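You operate a simulated robot arm through the tools that you are given. There is no shell and no other tool. Be economical: measure what you need, move in short steps, check, and stop when the job is done.

You are at the controls of a simulated robot arm. One attempt, no reset.

Task
Take the yellow hand scanner and leave it on the blue case on the top of the picking table.

It is judged by the outcome, as a careful person would: the job done as asked, and still so three seconds after it is handed in. It fails if anything else is knocked over, pushed out of place, dropped, spilled or broken.

Robot
A 6-joint arm with a two-finger parallel gripper, fixed in place. Base frame: the origin is at the foot of the arm, x ahead of it, y to its left, z up; the work surface is at about z = 0. Units: m, degrees, N and s.
With the tool pointing down near the work surface it reaches from about 0.14 to 0.58 m from the base axis. Its first joint turns from -66.0 to 66.0 degrees. Payload 2.1 kg.
Tool frame: the origin (TCP) lies between the finger pads and is the grasp point; the fingertips stand 0.03 m ahead of it; z points along the fingers, y is the line along which they close. Largest opening 0.094 m; finger width 0.028, thickness 0.01; the body of the gripper, 0.05 by 0.096 m, starts 0.055 m behind the TCP.
Orientation is that of the tool frame in the base frame, as a unit quaternion [x, y, z, w]. With the fingers straight down and closing along the base's y, the tool's x points along the base's -x, its y along +y and its z along -z.

Tools
- The arm moves only by the tool play_rows. Its arguments are lists of equal length, an entry for each row: "angular": the turn, a rotation vector about the base's x, y, z in units of 5 degrees (1.0 is 5 degrees), a list of three; "dp": the shift along the base's x, y, z in units of 50 mm (1.0 is 50 mm), a list of three; "jaw": the opening, from 0 (shut) to 1 (fully open). In form: {"angular": [[wx, wy, wz], ...], "dp": [[dx, dy, dz], ...], "jaw": [jaw, ...]}. A call has 1 to 12 rows; each row shifts and turns the commanded pose from where the row before left it. A call with a number of a shift or a turn outside -1 to 1 is refused whole. Each row takes 0.2 s and may step no farther than 0.05 m and 8.6 degrees from the row before; otherwise, or with a gripper value out of range, the whole call is refused. Where a pose cannot be reached the arm comes as near as it can. A force on the tool above 40 N (or 10 N above the force at the start of the call, whichever is more), or a blocked arm, ends the call early, and 0.2 s more pass. The fingers move at their own pace (about 0.072 m/s each) and stop on an object; they squeeze with about 31 N. The grip force told is the motor's: it shows also when the fingers shut on nothing. Time passes only in rows, and 0.2 s behind the last, so rows that do not move let the fingers close. It gives the time, the measured TCP pose, the force on the tool (base axes), the opening and the grip force at its end, in the units of the frame above (readings bear some noise), and new pictures: "pictures" is both (left out), scene, wrist or none.
- Cameras (640 x 400 px; columns grow to the right, rows downward): "scene" is fixed at [0.0524, -0.3819, 0.4713]; the picture's right is [0.66, -0.75, 0.00], its down [-0.54, -0.48, -0.69] and it looks along [0.52, 0.46, -0.72] (base axes); focal length 258 px, centre (320, 200). "wrist" rides on the gripper at [0.076, 0.014, -0.103] in the tool frame; the picture's right is [-0.18, 0.98, 0.00], its down [-0.75, -0.14, -0.64] and it looks along [-0.63, -0.12, 0.77] (tool axes); focal length 243 px, centre (320, 200). There is no depth. A picture from a camera that has moved, and an enlarged one, comes with that camera's place and axes in the base frame and with its lens. The place of the scene camera against the robot may be out by one fixed shift of up to 0.012 m in any direction.
- inspect(camera, box): a new picture of the part [left, top, right, bottom] of that camera's present view, enlarged. No time passes.
- close_job(): hands the job in; it is judged then, once.

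Go step by step. Nothing tells you positions but the pictures and the camera data: compare them with the known pose of the tool, close in by small moves and look again before you grip or let go. The budget is 90 turns and 200 pictures, counting those below and the enlarged ones. Unless the task says otherwise, let go and move clear before handing in, and close with one line.

The tools are called after "Request:" as name(argument=value, ...) on one line, values as JSON. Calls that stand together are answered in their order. play_rows: Moves the arm, as the interface text tells. Its arguments: {"type":"object","properties":{"angular":{"type":"array"},"dp":{"type":"array"},"jaw":{"type":"array"},"pictures":{"type":"string","enum":["both","scene","wrist","none"]}},"required":["angular","dp","jaw"]} The other tools are called the same way: inspect (camera, box) takes an enlarged picture of a part of a camera's view; close_job () hands the job in.

At the start:

```text
time_s: 0.0
tcp_pos: [0.2825, -0.0814, 0.2559]
tool_rot: [0.0, 1.0, 0.0, 0.001]
wrist_force: [0.0, -0.4, -0.4]
width: 0.094
gripper_force: 0.0
```

scene: 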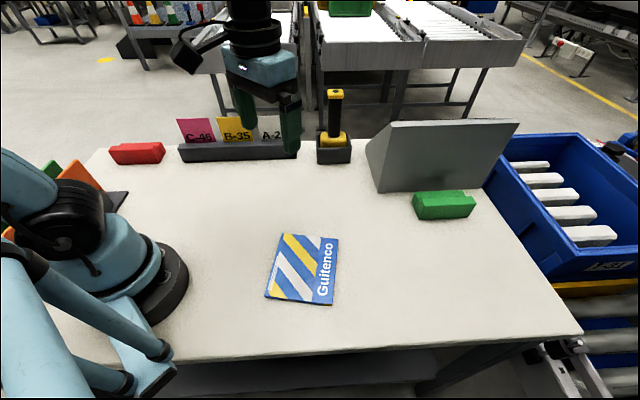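
wrist: 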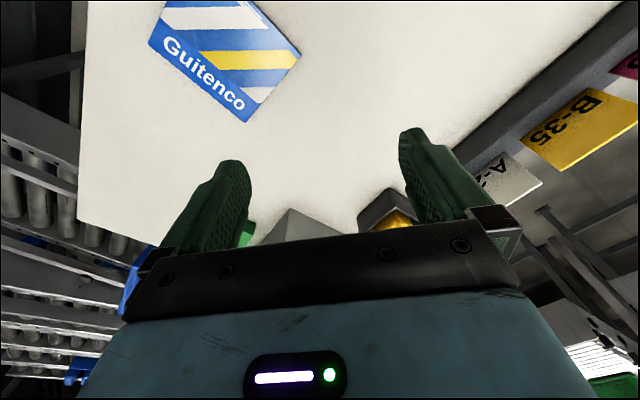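

The yellow scanner seems to stand in a dark cradle at the far side of the table. The blue "Guitenco" case lies nearer to the camera. I'll enlarge both to measure them.

Request:
inspect(camera="scene", box=[280, 70, 400, 180])

Request:
inspect(camera="scene", box=[240, 210, 360, 320])

```text
3.64 times, centred on (340, 125) of scene
camera zoom: at [0.0524, -0.3819, 0.4713], right [0.66, -0.75, 0.0], down [-0.54, -0.48, -0.69], along [0.52, 0.46, -0.72], focal length 940 px, centre (247, 473)
```

zoom: 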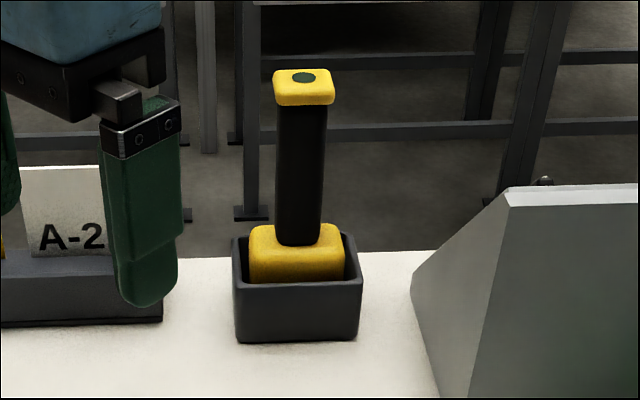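

```text
3.64 times, centred on (300, 265) of scene
camera zoom: at [0.0524, -0.3819, 0.4713], right [0.66, -0.75, 0.0], down [-0.54, -0.48, -0.69], along [0.52, 0.46, -0.72], focal length 940 px, centre (393, -36)
```

zoom: 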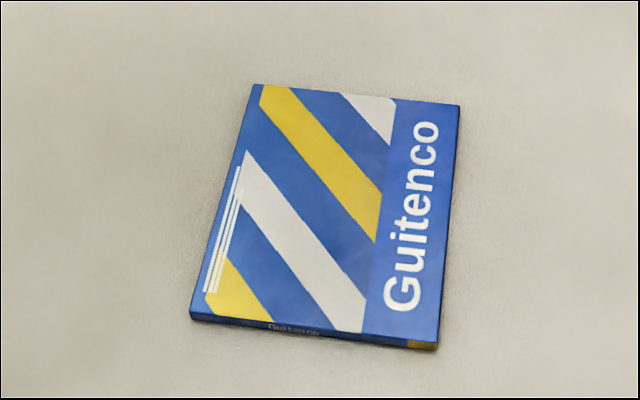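

The scanner stands head-down in its cradle, with the handle near (0.57, 0.02) and its top at z ≈ 0.19. The case is centred near (0.23, -0.18), about 0.125 x 0.145. I'll go up and towards the scanner, turning the gripper 39° to line up with the cradle, then look.

Request:
play_rows(angular=[[0, 0, 0.975], [0, 0, 0.975], [0, 0, 0.975], [0, 0, 0.975], [0, 0, 0.975], [0, 0, 0.975], [0, 0, 0.975], [0, 0, 0.975]], dp=[[0.4, 0.15, 0.3], [0.4, 0.15, 0.3], [0.4, 0.15, 0.2], [0.4, 0.15, 0.2], [0.4, 0.15, 0.1], [0.4, 0.15, 0.1], [0.4, 0.15, 0.1], [0.4, 0.15, 0.1]], jaw=[1, 1, 1, 1, 1, 1, 1, 1])

```text
time_s: 1.8
tcp_pos: [0.4413, -0.0192, 0.325]
tool_rot: [-0.336, 0.942, 0.0, 0.001]
wrist_force: [0.8, -0.2, 0.5]
width: 0.094
gripper_force: 0.1
camera wrist: at [0.3726, -0.0565, 0.4275], right [-0.48, 0.88, 0.0], down [0.67, 0.37, 0.64], along [0.56, 0.31, -0.77], focal length 243 px, centre (320, 200)
```

scene: 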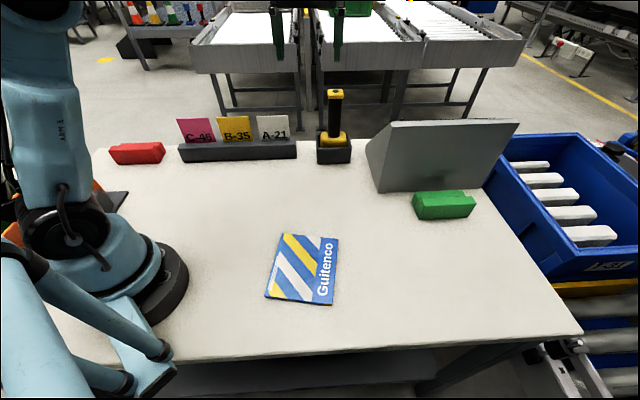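
wrist: 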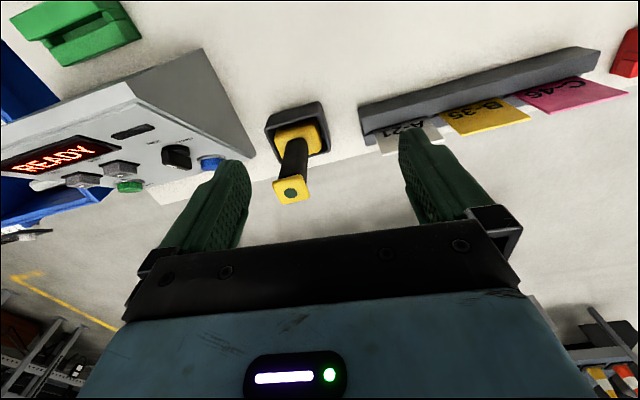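

The arm can see the scanner between its fingers. I'll enlarge the wrist view to fix its place.

Request:
inspect(camera="wrist", box=[230, 80, 390, 220])

```text
2.86 times, centred on (310, 150) of wrist
camera zoom: at [0.3726, -0.0565, 0.4275], right [-0.48, 0.88, 0.0], down [0.67, 0.37, 0.64], along [0.56, 0.31, -0.77], focal length 693 px, centre (349, 343)
```

zoom: 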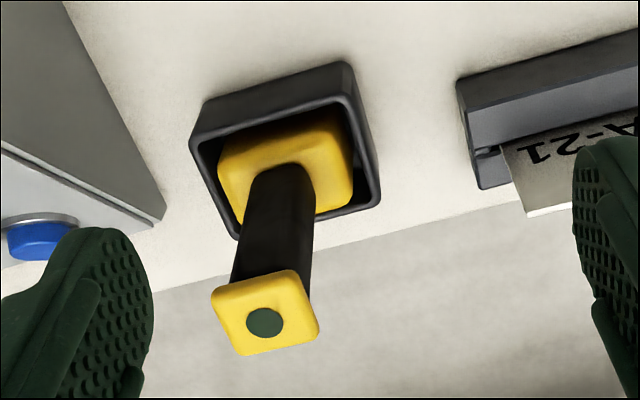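

Triangulating both views puts the handle vertical at about (0.534, -0.006), with the cap top at z ≈ 0.214 and a yaw of about 45°. I'll move above it and fine-tune the yaw.

Request:
play_rows(angular=[[0, 0, 0.285], [0, 0, 0.285], [0, 0, 0.285], [0, 0, 0.285], [0, 0, 0]], dp=[[0.46, 0.066, -0.1], [0.46, 0.066, -0.1], [0.46, 0.066, -0.1], [0.46, 0.066, -0.1], [0, 0, 0]], jaw=[1, 1, 1, 1, 1])

```text
time_s: 3.0
tcp_pos: [0.5139, -0.0077, 0.2922]
tool_rot: [-0.381, 0.925, 0.0, 0.001]
wrist_force: [0.1, -0.1, -0.4]
width: 0.0941
gripper_force: 0.2
out of reach, approached as far as the arm can: row 3, 4
camera wrist: at [0.449, -0.0505, 0.3949], right [-0.56, 0.83, 0.0], down [0.63, 0.43, 0.64], along [0.53, 0.36, -0.77], focal length 243 px, centre (320, 200)
```

scene: 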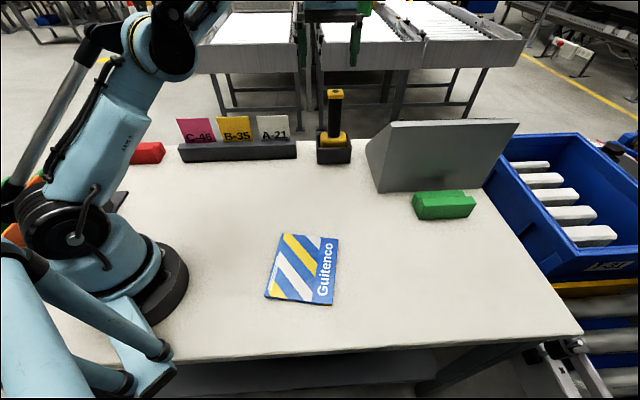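
wrist: 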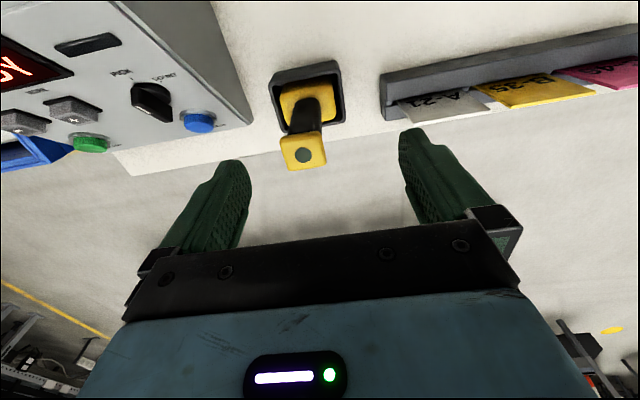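

The reach runs out pointing straight down at this distance. I'll back off and tilt the tool 50° along the 45° heading, so the fingers take the handle below the cap from the side.

Request:
play_rows(angular=[[0.707, -0.707, 0], [0.707, -0.707, 0], [0.707, -0.707, 0], [0.707, -0.707, 0], [0.707, -0.707, 0], [0.707, -0.707, 0], [0.707, -0.707, 0], [0.707, -0.707, 0], [0.707, -0.707, 0], [0.707, -0.707, 0], [0, 0, 0]], dp=[[-0.2, -0.25, 0], [-0.2, -0.25, 0], [-0.2, -0.25, 0], [-0.2, -0.25, 0], [-0.2, -0.25, 0], [-0.2, -0.25, -0.1], [-0.1, -0.1, -0.2], [0, 0, -0.2], [0, 0, -0.2], [0, 0, -0.2], [0, 0, 0]], jaw=[1, 1, 1, 1, 1, 1, 1, 1, 1, 1, 1])

```text
time_s: 5.4
tcp_pos: [0.449, -0.0873, 0.2463]
tool_rot: [-0.345, 0.838, 0.163, 0.39]
wrist_force: [0.0, 0.4, -0.6]
width: 0.0941
gripper_force: 0.0
camera wrist: at [0.3479, -0.1664, 0.2553], right [-0.61, 0.78, 0.14], down [0.1, -0.11, 0.99], along [0.79, 0.62, -0.01], focal length 243 px, centre (320, 200)
```

scene: 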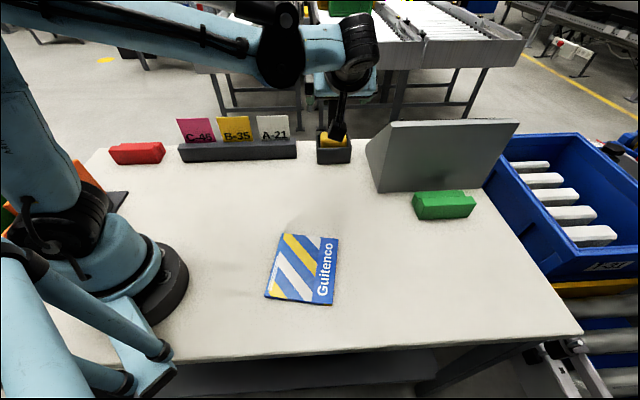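
wrist: 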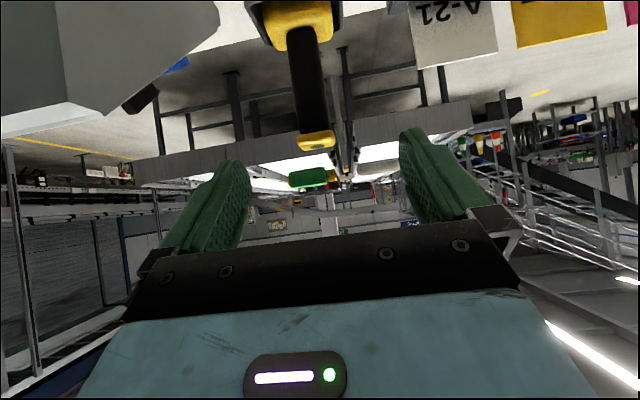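

The handle is about 8 mm off the gripper's midline, with the cap spanning roughly z 0.187–0.202. I'll shift sideways, descend to grasp height while still clear, and look.

Request:
play_rows(angular=[[0, 0, 0], [0, 0, 0], [0, 0, 0], [0, 0, 0], [0, 0, 0]], dp=[[0.025, -0.025, -0.52], [0.025, -0.025, -0.52], [0.025, -0.025, -0.52], [0.025, -0.025, -0.52], [0, 0, 0]], jaw=[1, 1, 1, 1, 1])

```text
time_s: 6.6
tcp_pos: [0.453, -0.0905, 0.1435]
tool_rot: [-0.345, 0.838, 0.162, 0.39]
wrist_force: [-0.4, 0.5, -0.4]
width: 0.0939
gripper_force: 0.0
camera wrist: at [0.3528, -0.1712, 0.1515], right [-0.61, 0.78, 0.14], down [0.1, -0.11, 0.99], along [0.79, 0.62, -0.01], focal length 243 px, centre (320, 200)
```

scene: 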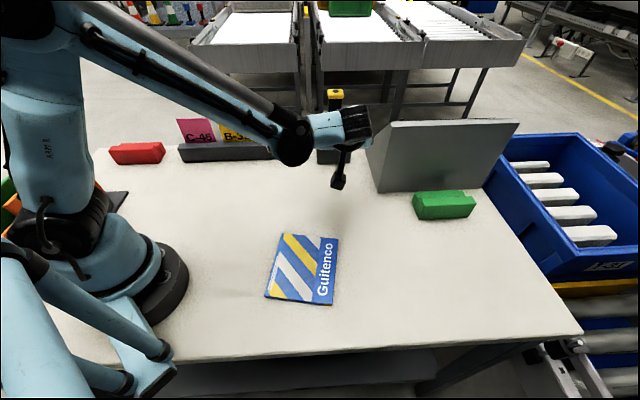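
wrist: 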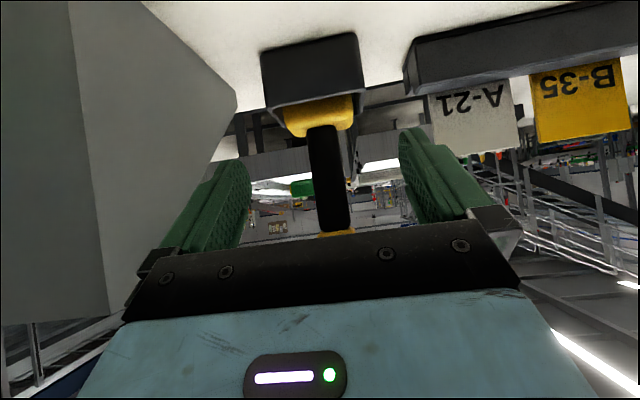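

The handle sits nearly midway between the fingers. One enlarged look to settle the sideways error before going in.

Request:
inspect(camera="wrist", box=[240, 100, 420, 250])

```text
2.67 times, centred on (330, 175) of wrist
camera zoom: at [0.3528, -0.1712, 0.1515], right [-0.61, 0.78, 0.14], down [0.1, -0.11, 0.99], along [0.79, 0.62, -0.01], focal length 647 px, centre (293, 267)
```

zoom: 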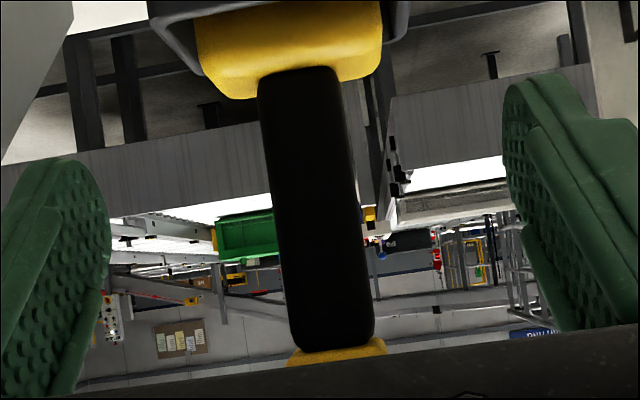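

The handle is only about 2 mm off-centre and about 0.034 m wide. I'll advance 7 cm along the heading with that correction.

Request:
play_rows(angular=[[0, 0, 0], [0, 0, 0], [0, 0, 0], [0, 0, 0]], dp=[[0.34, 0.32, 0], [0.34, 0.32, 0], [0.34, 0.32, 0], [0, 0, 0]], jaw=[1, 1, 1, 1])

Request:
inspect(camera="wrist", box=[220, 60, 440, 250])

```text
time_s: 7.6
tcp_pos: [0.5043, -0.0434, 0.142]
tool_rot: [-0.346, 0.838, 0.163, 0.389]
wrist_force: [0.7, 0.3, -0.7]
width: 0.0941
gripper_force: 0.0
camera wrist: at [0.4049, -0.1233, 0.1497], right [-0.61, 0.78, 0.14], down [0.1, -0.11, 0.99], along [0.79, 0.62, -0.01], focal length 243 px, centre (320, 200)
```

scene: 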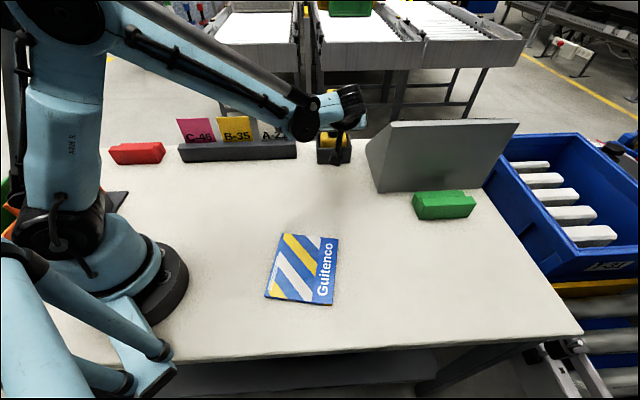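
wrist: 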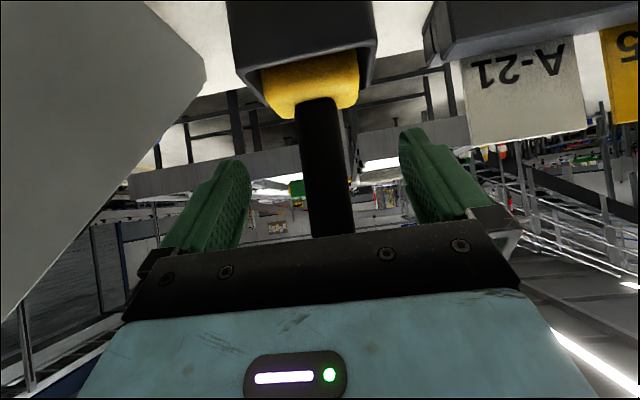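

```text
2.11 times, centred on (330, 155) of wrist
camera zoom: at [0.4049, -0.1233, 0.1497], right [-0.61, 0.78, 0.14], down [0.1, -0.11, 0.99], along [0.79, 0.62, -0.01], focal length 511 px, centre (299, 295)
```

zoom: 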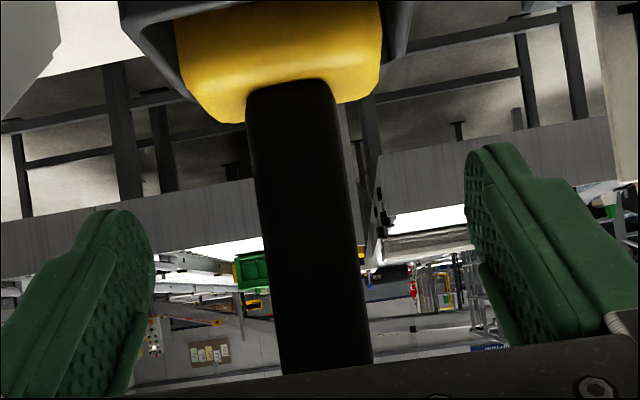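

The handle is centred now and about 5.5 cm ahead of the TCP. I'll advance that far, watching the force.

Request:
play_rows(angular=[[0, 0, 0], [0, 0, 0], [0, 0, 0], [0, 0, 0]], dp=[[0.26, 0.25, 0.02], [0.26, 0.25, 0.02], [0.26, 0.25, 0.02], [0, 0, 0]], jaw=[1, 1, 1, 1])

Request:
inspect(camera="wrist", box=[220, 60, 440, 250])

Request:
inspect(camera="scene", box=[280, 60, 400, 180])

```text
time_s: 8.6
tcp_pos: [0.5457, -0.0067, 0.1487]
tool_rot: [-0.344, 0.838, 0.162, 0.391]
wrist_force: [0.4, -0.1, 0.0]
width: 0.094
gripper_force: 0.1
camera wrist: at [0.4446, -0.0867, 0.1557], right [-0.61, 0.78, 0.14], down [0.1, -0.11, 0.99], along [0.79, 0.62, -0.01], focal length 243 px, centre (320, 200)
```

scene: 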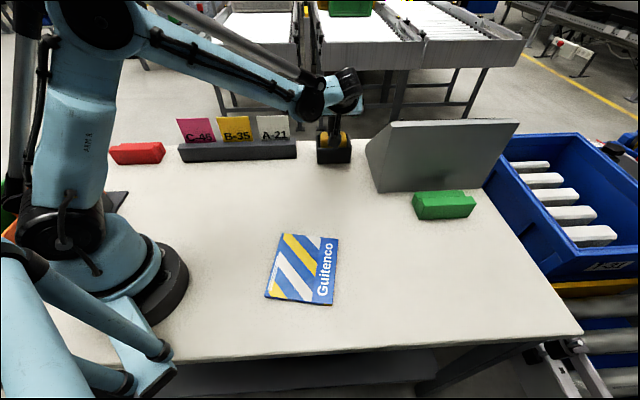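
wrist: 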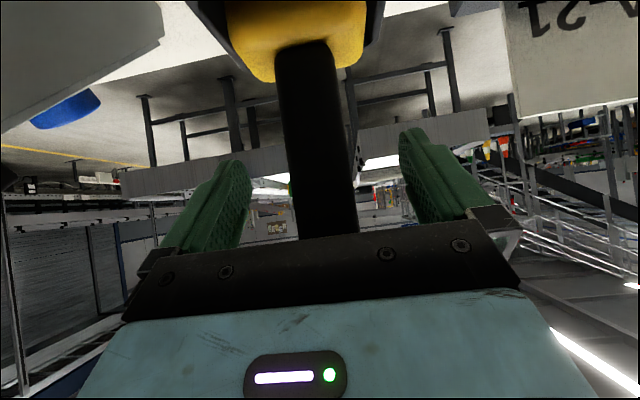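

```text
2.11 times, centred on (330, 155) of wrist
camera zoom: at [0.4446, -0.0867, 0.1557], right [-0.61, 0.78, 0.14], down [0.1, -0.11, 0.99], along [0.79, 0.62, -0.01], focal length 511 px, centre (299, 295)
```

zoom: 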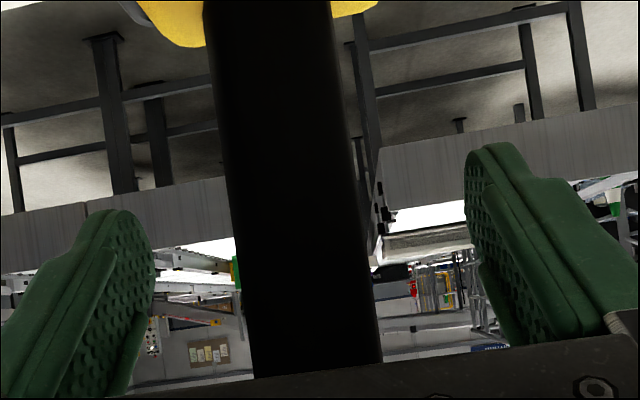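

```text
3.33 times, centred on (340, 120) of scene
camera zoom: at [0.0524, -0.3819, 0.4713], right [0.66, -0.75, 0.0], down [-0.54, -0.48, -0.69], along [0.52, 0.46, -0.72], focal length 861 px, centre (253, 467)
```

zoom: 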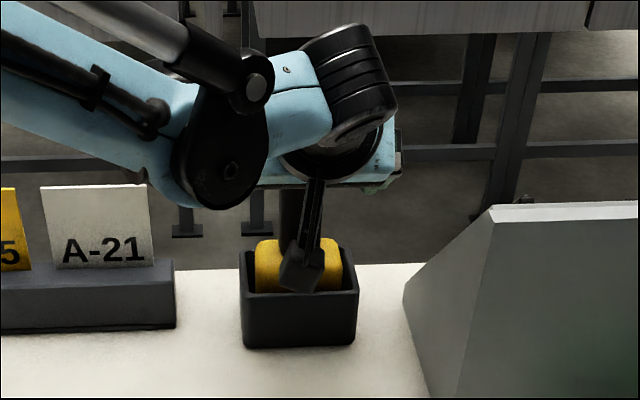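

The handle's near face is now about at the TCP, so its centre is about 1.5 cm further on. I'll advance 13 mm more, then close on the handle.

Request:
play_rows(angular=[[0, 0, 0], [0, 0, 0], [0, 0, 0], [0, 0, 0], [0, 0, 0], [0, 0, 0], [0, 0, 0]], dp=[[0.2, 0.18, 0], [0, 0, 0], [0, 0, 0], [0, 0, 0], [0, 0, 0], [0, 0, 0], [0, 0, 0]], jaw=[1, 1, 0.6, 0.3, 0, 0, 0])

Request:
inspect(camera="wrist", box=[220, 60, 440, 250])

```text
time_s: 10.2
tcp_pos: [0.5565, 0.004, 0.1466]
tool_rot: [-0.346, 0.837, 0.164, 0.39]
wrist_force: [1.0, 0.9, -0.4]
width: 0.0422
gripper_force: 30.9
camera wrist: at [0.4546, -0.0767, 0.1554], right [-0.61, 0.78, 0.14], down [0.1, -0.11, 0.99], along [0.79, 0.62, -0.01], focal length 243 px, centre (320, 200)
```

scene: 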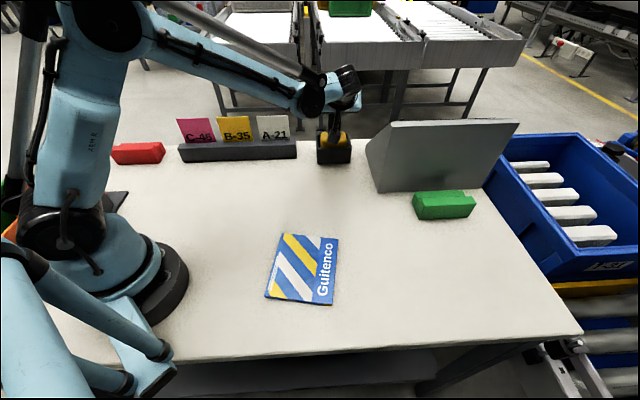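
wrist: 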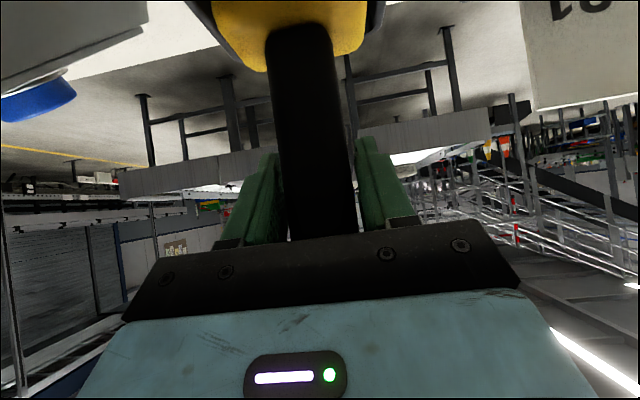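

```text
2.11 times, centred on (330, 155) of wrist
camera zoom: at [0.4546, -0.0767, 0.1554], right [-0.61, 0.78, 0.14], down [0.1, -0.11, 0.99], along [0.79, 0.62, -0.01], focal length 511 px, centre (299, 295)
```

zoom: 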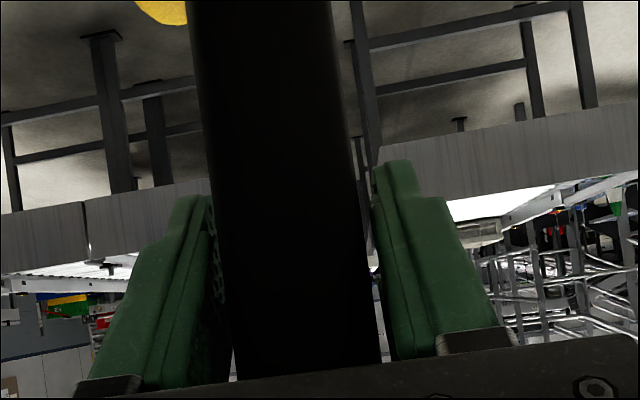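

The fingers stopped at 42 mm on the handle with full grip force. I'll lift straight up slowly and check that the scanner comes along and the cradle stays.

Request:
play_rows(angular=[[0, 0, 0], [0, 0, 0], [0, 0, 0], [0, 0, 0]], dp=[[0, 0, 0.2], [0, 0, 0.2], [0, 0, 0.2], [0, 0, 0]], jaw=[0, 0, 0, 0])

Request:
inspect(camera="scene", box=[280, 60, 400, 180])

```text
time_s: 11.2
tcp_pos: [0.5538, 0.0041, 0.1767]
tool_rot: [-0.346, 0.838, 0.163, 0.39]
wrist_force: [0.0, -0.4, -1.7]
width: 0.0423
gripper_force: 31.6
camera wrist: at [0.4529, -0.0754, 0.1846], right [-0.61, 0.78, 0.14], down [0.1, -0.11, 0.99], along [0.79, 0.62, -0.01], focal length 243 px, centre (320, 200)
```

scene: 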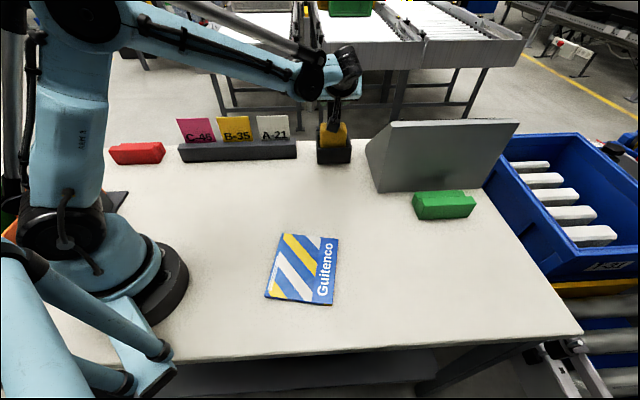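
wrist: 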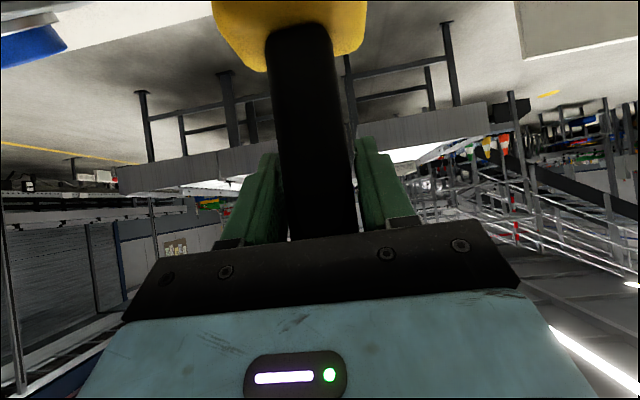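

```text
3.33 times, centred on (340, 120) of scene
camera zoom: at [0.0524, -0.3819, 0.4713], right [0.66, -0.75, 0.0], down [-0.54, -0.48, -0.69], along [0.52, 0.46, -0.72], focal length 861 px, centre (253, 467)
```

zoom: 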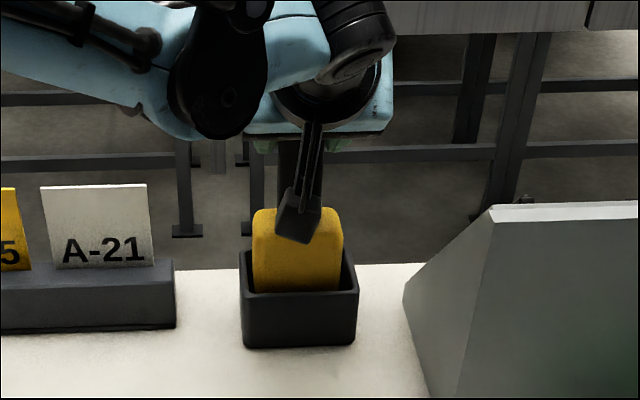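

The scanner is rising cleanly and the cradle hasn't moved. I'll lift further until the head clears the cradle.

Request:
play_rows(angular=[[0, 0, 0], [0, 0, 0], [0, 0, 0], [0, 0, 0], [0, 0, 0]], dp=[[0, 0, 0.35], [0, 0, 0.35], [0, 0, 0.35], [0, 0, 0.35], [0, 0, 0]], jaw=[0, 0, 0, 0, 0])

Request:
inspect(camera="scene", box=[260, 40, 420, 180])

```text
time_s: 12.4
tcp_pos: [0.5549, 0.003, 0.2493]
tool_rot: [-0.345, 0.838, 0.163, 0.39]
wrist_force: [0.5, 0.6, -1.1]
width: 0.0422
gripper_force: 30.7
camera wrist: at [0.4532, -0.0766, 0.2563], right [-0.61, 0.78, 0.14], down [0.1, -0.11, 0.99], along [0.79, 0.62, -0.01], focal length 243 px, centre (320, 200)
```

scene: 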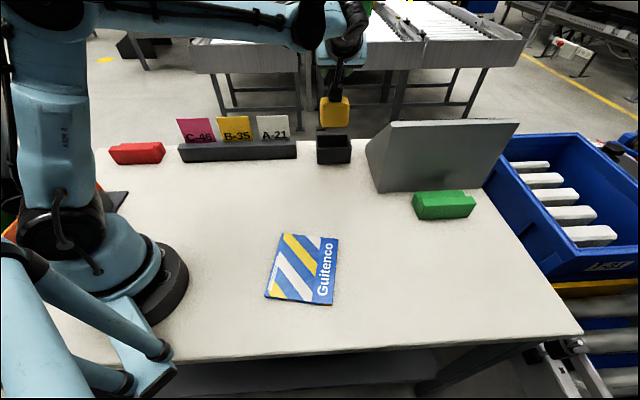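
wrist: 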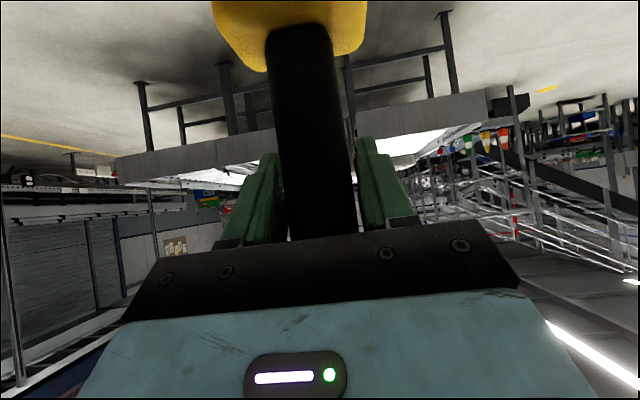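

```text
2.86 times, centred on (340, 110) of scene
camera zoom: at [0.0524, -0.3819, 0.4713], right [0.66, -0.75, 0.0], down [-0.54, -0.48, -0.69], along [0.52, 0.46, -0.72], focal length 738 px, centre (263, 457)
```

zoom: 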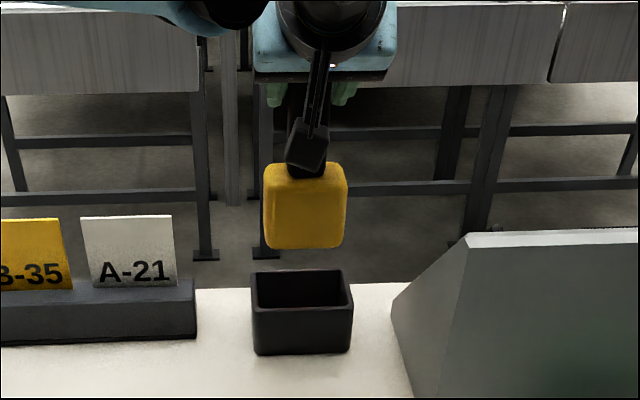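

The scanner is free, with its flat head bottom about 0.135 below the TCP. I'll carry it upright over the open table to above the blue case.

Request:
play_rows(angular=[[0, 0, 0], [0, 0, 0], [0, 0, 0], [0, 0, 0], [0, 0, 0], [0, 0, 0], [0, 0, 0], [0, 0, 0], [0, 0, 0], [0, 0, 0], [0, 0, 0], [0, 0, 0]], dp=[[-0.4, -0.2, 0], [-0.6, -0.33, 0], [-0.6, -0.35, 0], [-0.6, -0.35, 0], [-0.6, -0.35, 0], [-0.6, -0.35, 0], [-0.6, -0.35, 0], [-0.6, -0.35, 0], [-0.6, -0.35, 0], [-0.6, -0.35, 0], [-0.6, -0.35, 0], [-0.3, -0.18, 0]], jaw=[0, 0, 0, 0, 0, 0, 0, 0, 0, 0, 0, 0])

```text
time_s: 15.0
tcp_pos: [0.2449, -0.1744, 0.2475]
tool_rot: [-0.346, 0.838, 0.164, 0.39]
wrist_force: [0.9, 1.1, -1.8]
width: 0.0425
gripper_force: 31.3
out of reach, approached as far as the arm can: row 11, 12
camera wrist: at [0.1447, -0.2548, 0.254], right [-0.61, 0.78, 0.14], down [0.1, -0.11, 0.99], along [0.79, 0.62, -0.01], focal length 243 px, centre (320, 200)
```

scene: 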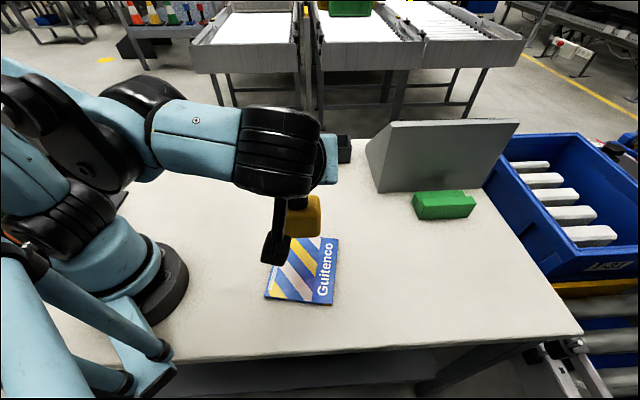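
wrist: 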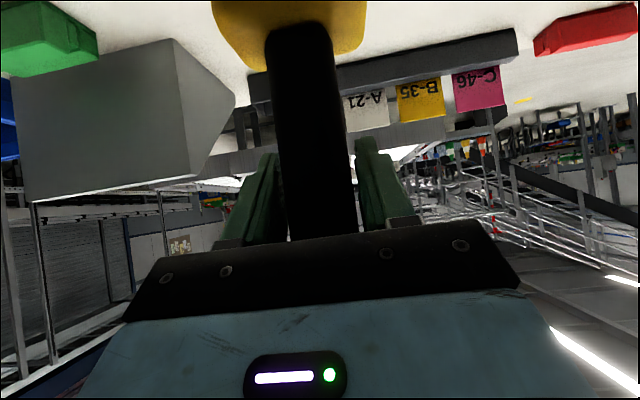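

The arm hit a limit just short of the case centre, probably the first joint, since the wrist hangs near -64°. I'll yaw the tool 35° about vertical while held high, which brings the wrist back into range.

Request:
play_rows(angular=[[0, 0, 0.875], [0, 0, 0.875], [0, 0, 0.875], [0, 0, 0.875], [0, 0, 0.875], [0, 0, 0.875], [0, 0, 0.875], [0, 0, 0.875], [0, 0, 0]], dp=[[0, 0, 0], [0, 0, 0], [0, 0, 0], [0, 0, 0], [0, 0, 0], [0, 0, 0], [0, 0, 0], [0, 0, 0], [0, 0, 0]], jaw=[0, 0, 0, 0, 0, 0, 0, 0, 0])

Request:
inspect(camera="scene", box=[220, 170, 380, 320])

```text
time_s: 17.0
tcp_pos: [0.3048, -0.1277, 0.247]
tool_rot: [-0.581, 0.698, 0.266, 0.323]
wrist_force: [-0.7, -0.5, -2.0]
width: 0.0431
gripper_force: 30.2
out of reach, approached as far as the arm can: row 5, 6, 7, 8
camera wrist: at [0.2672, -0.2499, 0.2554], right [-0.95, 0.3, 0.14], down [0.14, -0.02, 0.99], along [0.3, 0.95, -0.02], focal length 243 px, centre (320, 200)
```

scene: 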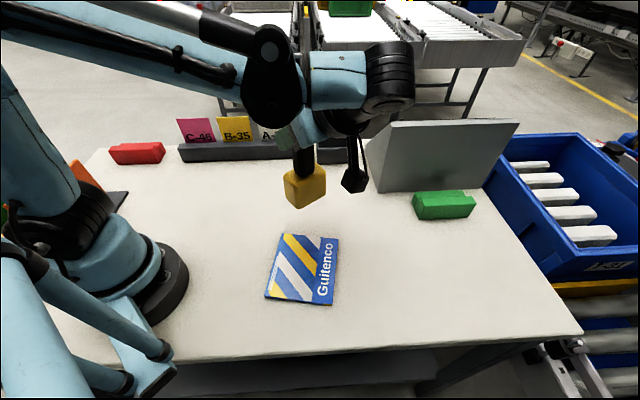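
wrist: 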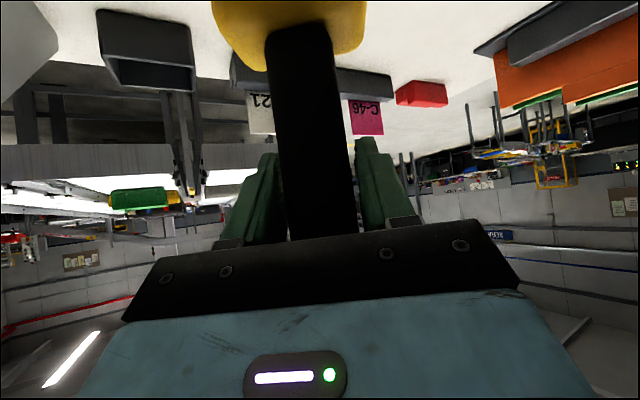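

```text
2.67 times, centred on (300, 245) of scene
camera zoom: at [0.0524, -0.3819, 0.4713], right [0.66, -0.75, 0.0], down [-0.54, -0.48, -0.69], along [0.52, 0.46, -0.72], focal length 689 px, centre (373, 80)
```

zoom: 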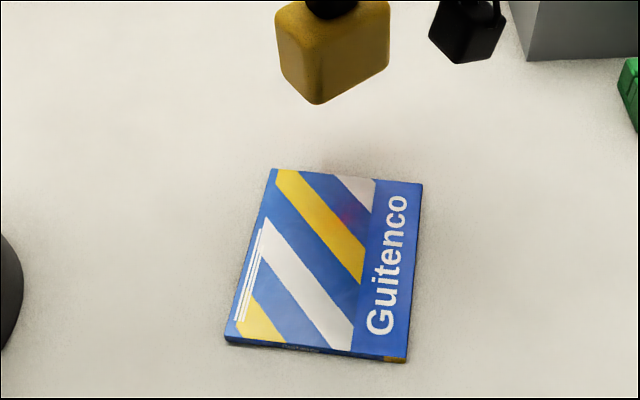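

Yawing that way pushed the arm outward, so the wrist joint is what limits it. From this view the head is about 0.065 x 0.042 and centred almost exactly under the TCP, so the earlier pose was already well over the case. I'll turn back.

Request:
play_rows(angular=[[0, 0, -0.95], [0, 0, -0.95], [0, 0, -0.95], [0, 0, -0.95], [0, 0, -0.95], [0, 0, -0.95], [0, 0, -0.95], [0, 0, -0.95], [0, 0, 0]], dp=[[0, 0, 0], [0, 0, 0], [0, 0, 0], [0, 0, 0], [0, 0, 0], [0, 0, 0], [0, 0, 0], [0, 0, 0], [0, 0, 0]], jaw=[0, 0, 0, 0, 0, 0, 0, 0, 0], pictures="scene")

```text
time_s: 19.0
tcp_pos: [0.3046, -0.1284, 0.2468]
tool_rot: [-0.322, 0.847, 0.151, 0.394]
wrist_force: [-0.2, -0.3, -1.2]
width: 0.0427
gripper_force: 30.5
```

scene: 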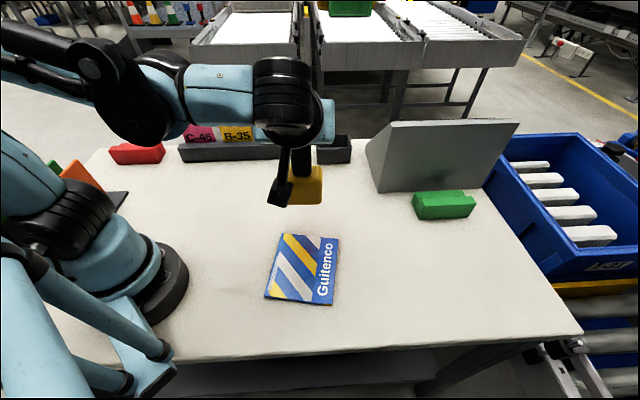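

The commanded pose follows the reached one. I'll move to the case centre, turning a further 6.5° so the head lines up with the case.

Request:
play_rows(angular=[[0, 0, -0.26], [0, 0, -0.26], [0, 0, -0.26], [0, 0, -0.26], [0, 0, -0.26], [0, 0, 0]], dp=[[-0.29, -0.235, 0], [-0.29, -0.235, 0], [-0.29, -0.235, 0], [-0.29, -0.235, 0], [-0.29, -0.235, 0], [0, 0, 0]], jaw=[0, 0, 0, 0, 0, 0], pictures="scene")

Request:
inspect(camera="scene", box=[220, 170, 380, 320])

```text
time_s: 20.4
tcp_pos: [0.2543, -0.1765, 0.2455]
tool_rot: [-0.274, 0.864, 0.129, 0.402]
wrist_force: [-0.7, 0.4, -2.5]
width: 0.043
gripper_force: 30.8
out of reach, approached as far as the arm can: row 4, 5
```

scene: 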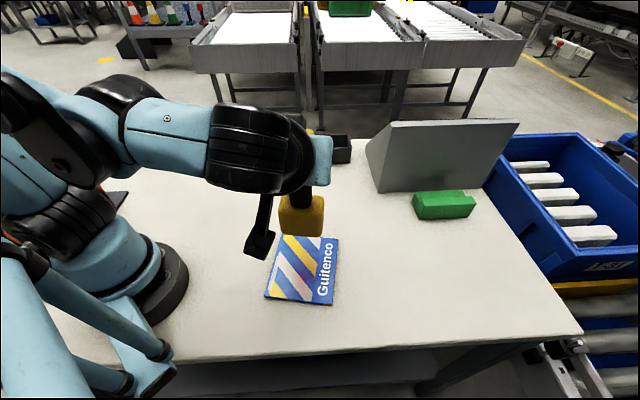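

```text
2.67 times, centred on (300, 245) of scene
camera zoom: at [0.0524, -0.3819, 0.4713], right [0.66, -0.75, 0.0], down [-0.54, -0.48, -0.69], along [0.52, 0.46, -0.72], focal length 689 px, centre (373, 80)
```

zoom: 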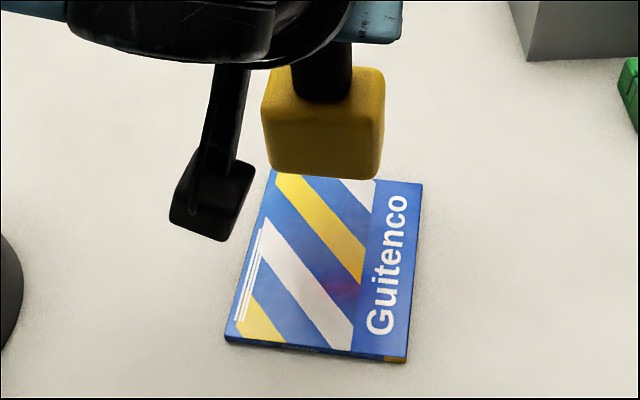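

The head is over the case, about 2 cm off its centre towards the far side, so all of its footprint is on with roughly 3 cm to spare. I'll descend to just above the surface.

Request:
play_rows(angular=[[0, 0, 0], [0, 0, 0], [0, 0, 0], [0, 0, 0], [0, 0, 0]], dp=[[0, 0, -0.42], [0, 0, -0.42], [0, 0, -0.42], [0, 0, -0.4], [0, 0, 0]], jaw=[0, 0, 0, 0, 0], pictures="scene")

Request:
inspect(camera="scene", box=[220, 170, 380, 320])

```text
time_s: 21.6
tcp_pos: [0.2532, -0.1771, 0.1627]
tool_rot: [-0.274, 0.864, 0.129, 0.402]
wrist_force: [0.2, 0.3, -2.5]
width: 0.0428
gripper_force: 31.0
out of reach, approached as far as the arm can: row 4
```

scene: 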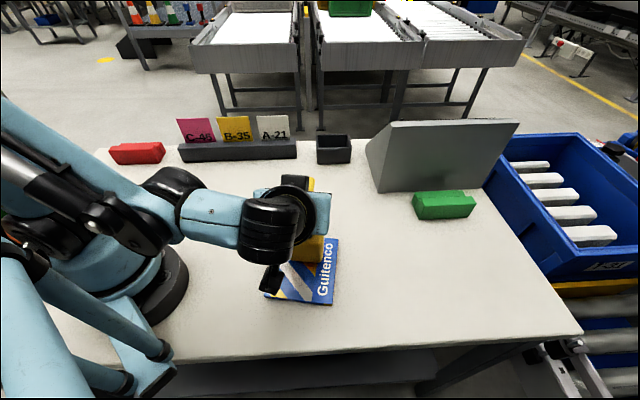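

```text
2.67 times, centred on (300, 245) of scene
camera zoom: at [0.0524, -0.3819, 0.4713], right [0.66, -0.75, 0.0], down [-0.54, -0.48, -0.69], along [0.52, 0.46, -0.72], focal length 689 px, centre (373, 80)
```

zoom: 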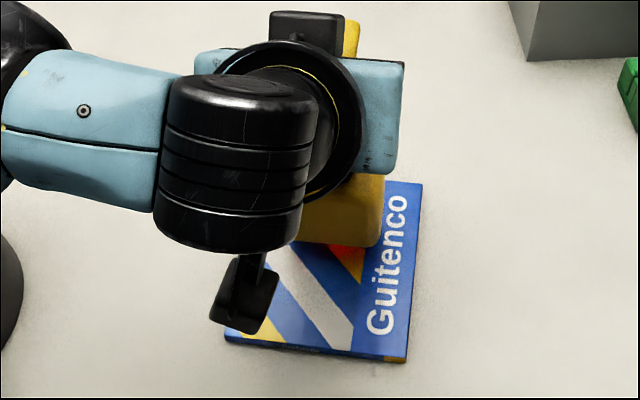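

About 1.3 cm is left to the case top. I'll lower in small steps and watch the force for contact.

Request:
play_rows(angular=[[0, 0, 0], [0, 0, 0], [0, 0, 0]], dp=[[0, 0, -0.1], [0, 0, -0.08], [0, 0, 0]], jaw=[0, 0, 0], pictures="scene")

Request:
inspect(camera="scene", box=[220, 170, 380, 320])

```text
time_s: 22.4
tcp_pos: [0.2543, -0.1757, 0.1542]
tool_rot: [-0.274, 0.864, 0.13, 0.403]
wrist_force: [-0.5, -0.3, -2.0]
width: 0.0426
gripper_force: 31.0
```

scene: 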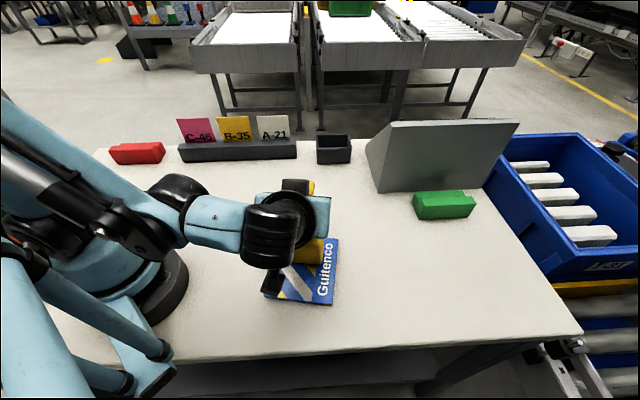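

```text
2.67 times, centred on (300, 245) of scene
camera zoom: at [0.0524, -0.3819, 0.4713], right [0.66, -0.75, 0.0], down [-0.54, -0.48, -0.69], along [0.52, 0.46, -0.72], focal length 689 px, centre (373, 80)
```

zoom: 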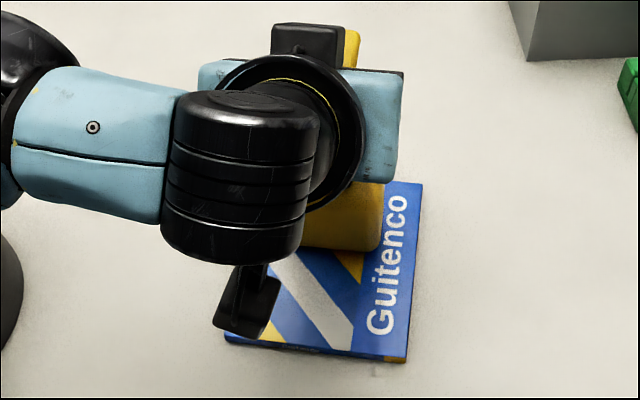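

No contact yet. I'll keep lowering in small steps.

Request:
play_rows(angular=[[0, 0, 0], [0, 0, 0], [0, 0, 0]], dp=[[0, 0, -0.04], [0, 0, -0.03], [0, 0, 0]], jaw=[0, 0, 0], pictures="none")

```text
time_s: 23.2
tcp_pos: [0.2541, -0.1766, 0.1504]
tool_rot: [-0.275, 0.864, 0.13, 0.402]
wrist_force: [0.3, -0.6, -2.6]
width: 0.0427
gripper_force: 30.6
```

Request:
play_rows(angular=[[0, 0, 0], [0, 0, 0], [0, 0, 0]], dp=[[0, 0, -0.03], [0, 0, -0.02], [0, 0, 0]], jaw=[0, 0, 0], pictures="none")

Request:
inspect(camera="scene", box=[260, 210, 350, 290])

Request:
inspect(camera="wrist", box=[0, 0, 640, 400])

```text
time_s: 24.0
tcp_pos: [0.2556, -0.1773, 0.1487]
tool_rot: [-0.275, 0.863, 0.131, 0.404]
wrist_force: [-4.2, 2.6, 21.6]
width: 0.0427
gripper_force: 31.0
```

```text
5.00 times, centred on (305, 250) of scene
camera zoom: at [0.0524, -0.3818, 0.4713], right [0.66, -0.75, 0.0], down [-0.54, -0.48, -0.69], along [0.52, 0.46, -0.72], focal length 1292 px, centre (395, -50)
```

zoom: 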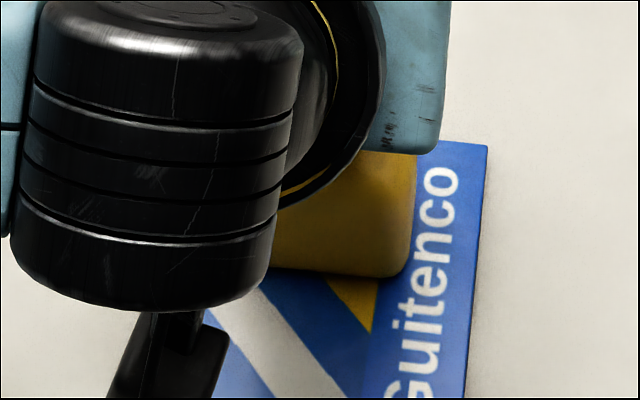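

```text
1.00 times, centred on (320, 200) of wrist
camera zoom: at [0.1432, -0.2386, 0.1566], right [-0.47, 0.87, 0.14], down [0.08, -0.12, 0.99], along [0.88, 0.48, -0.01], focal length 243 px, centre (320, 200)
```

zoom: 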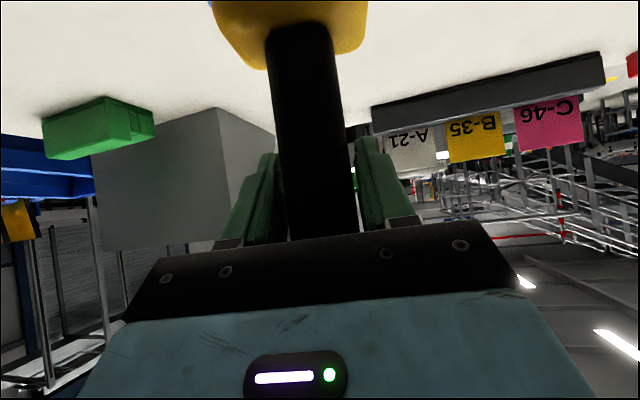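

The scanner is touching the case, with about 22 N of push. I'll ease off about 1 mm and then open the jaw gently.

Request:
play_rows(angular=[[0, 0, 0], [0, 0, 0]], dp=[[0, 0, 0.018], [0, 0, 0]], jaw=[0, 0], pictures="none")

```text
time_s: 24.6
tcp_pos: [0.2547, -0.1762, 0.1504]
tool_rot: [-0.275, 0.863, 0.13, 0.402]
wrist_force: [2.0, 2.4, 4.2]
width: 0.0418
gripper_force: 30.7
```

Only light contact remains, so I'll open in steps.

Request:
play_rows(angular=[[0, 0, 0], [0, 0, 0], [0, 0, 0], [0, 0, 0], [0, 0, 0], [0, 0, 0]], dp=[[0, 0, 0], [0, 0, 0], [0, 0, 0], [0, 0, 0], [0, 0, 0], [0, 0, 0]], jaw=[0.48, 0.52, 0.6, 0.8, 1, 1])

Request:
inspect(camera="wrist", box=[220, 60, 440, 250])

```text
time_s: 26.0
tcp_pos: [0.2539, -0.1764, 0.1486]
tool_rot: [-0.275, 0.864, 0.13, 0.401]
wrist_force: [-0.6, -0.2, 1.2]
width: 0.0941
gripper_force: 0.0
camera wrist: at [0.1425, -0.2385, 0.157], right [-0.47, 0.87, 0.14], down [0.08, -0.12, 0.99], along [0.88, 0.48, -0.01], focal length 243 px, centre (320, 200)
```

scene: 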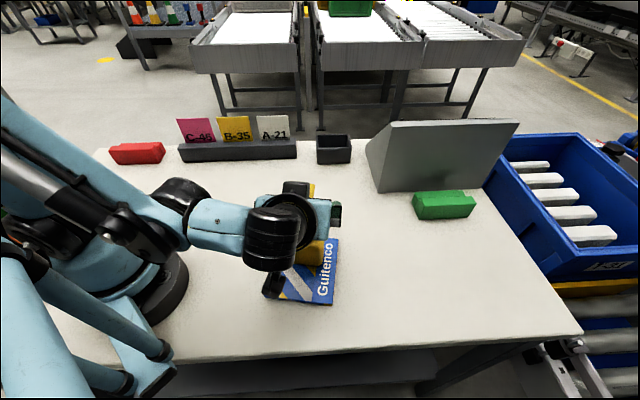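
wrist: 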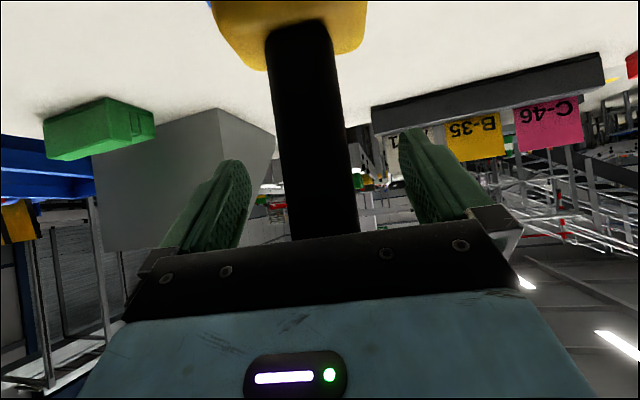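

```text
2.11 times, centred on (330, 155) of wrist
camera zoom: at [0.1425, -0.2385, 0.157], right [-0.47, 0.87, 0.14], down [0.08, -0.12, 0.99], along [0.88, 0.48, -0.01], focal length 511 px, centre (299, 295)
```

zoom: 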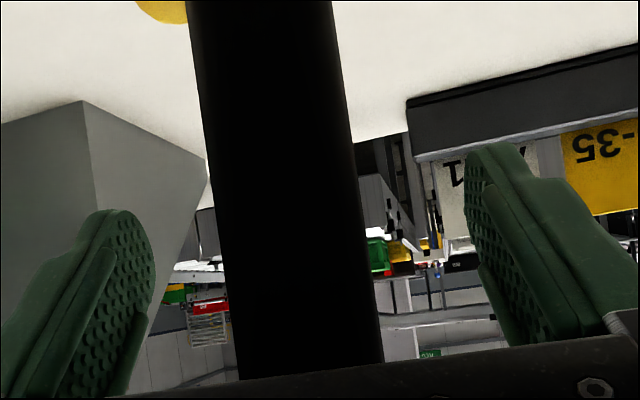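

The jaw is open and the scanner stands on its own on the case. Backing out along the heading is blocked by the joint limit, but the palm sits behind the cap and the fingers straddle it widely, so I'll rise straight up in small steps.

Request:
play_rows(angular=[[0, 0, 0], [0, 0, 0], [0, 0, 0]], dp=[[0, 0, 0.2], [0, 0, 0.2], [0, 0, 0]], jaw=[1, 1, 1])

```text
time_s: 26.8
tcp_pos: [0.2543, -0.1769, 0.1693]
tool_rot: [-0.274, 0.864, 0.129, 0.403]
wrist_force: [-0.9, 0.2, -0.5]
width: 0.094
gripper_force: 0.1
camera wrist: at [0.1422, -0.2386, 0.177], right [-0.47, 0.87, 0.14], down [0.08, -0.12, 0.99], along [0.88, 0.48, -0.01], focal length 243 px, centre (320, 200)
```

scene: 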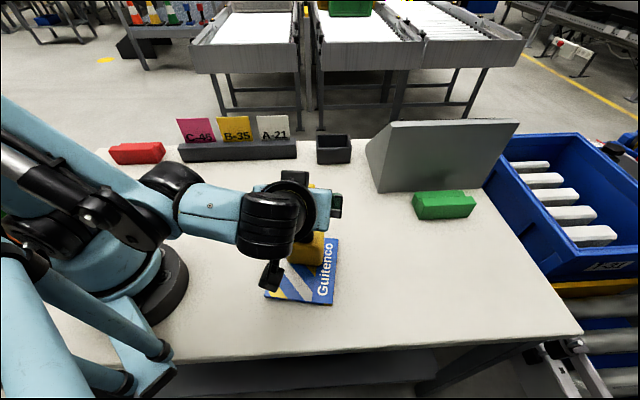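
wrist: 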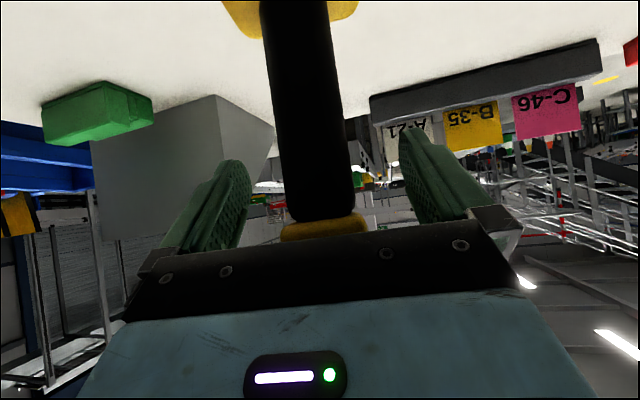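

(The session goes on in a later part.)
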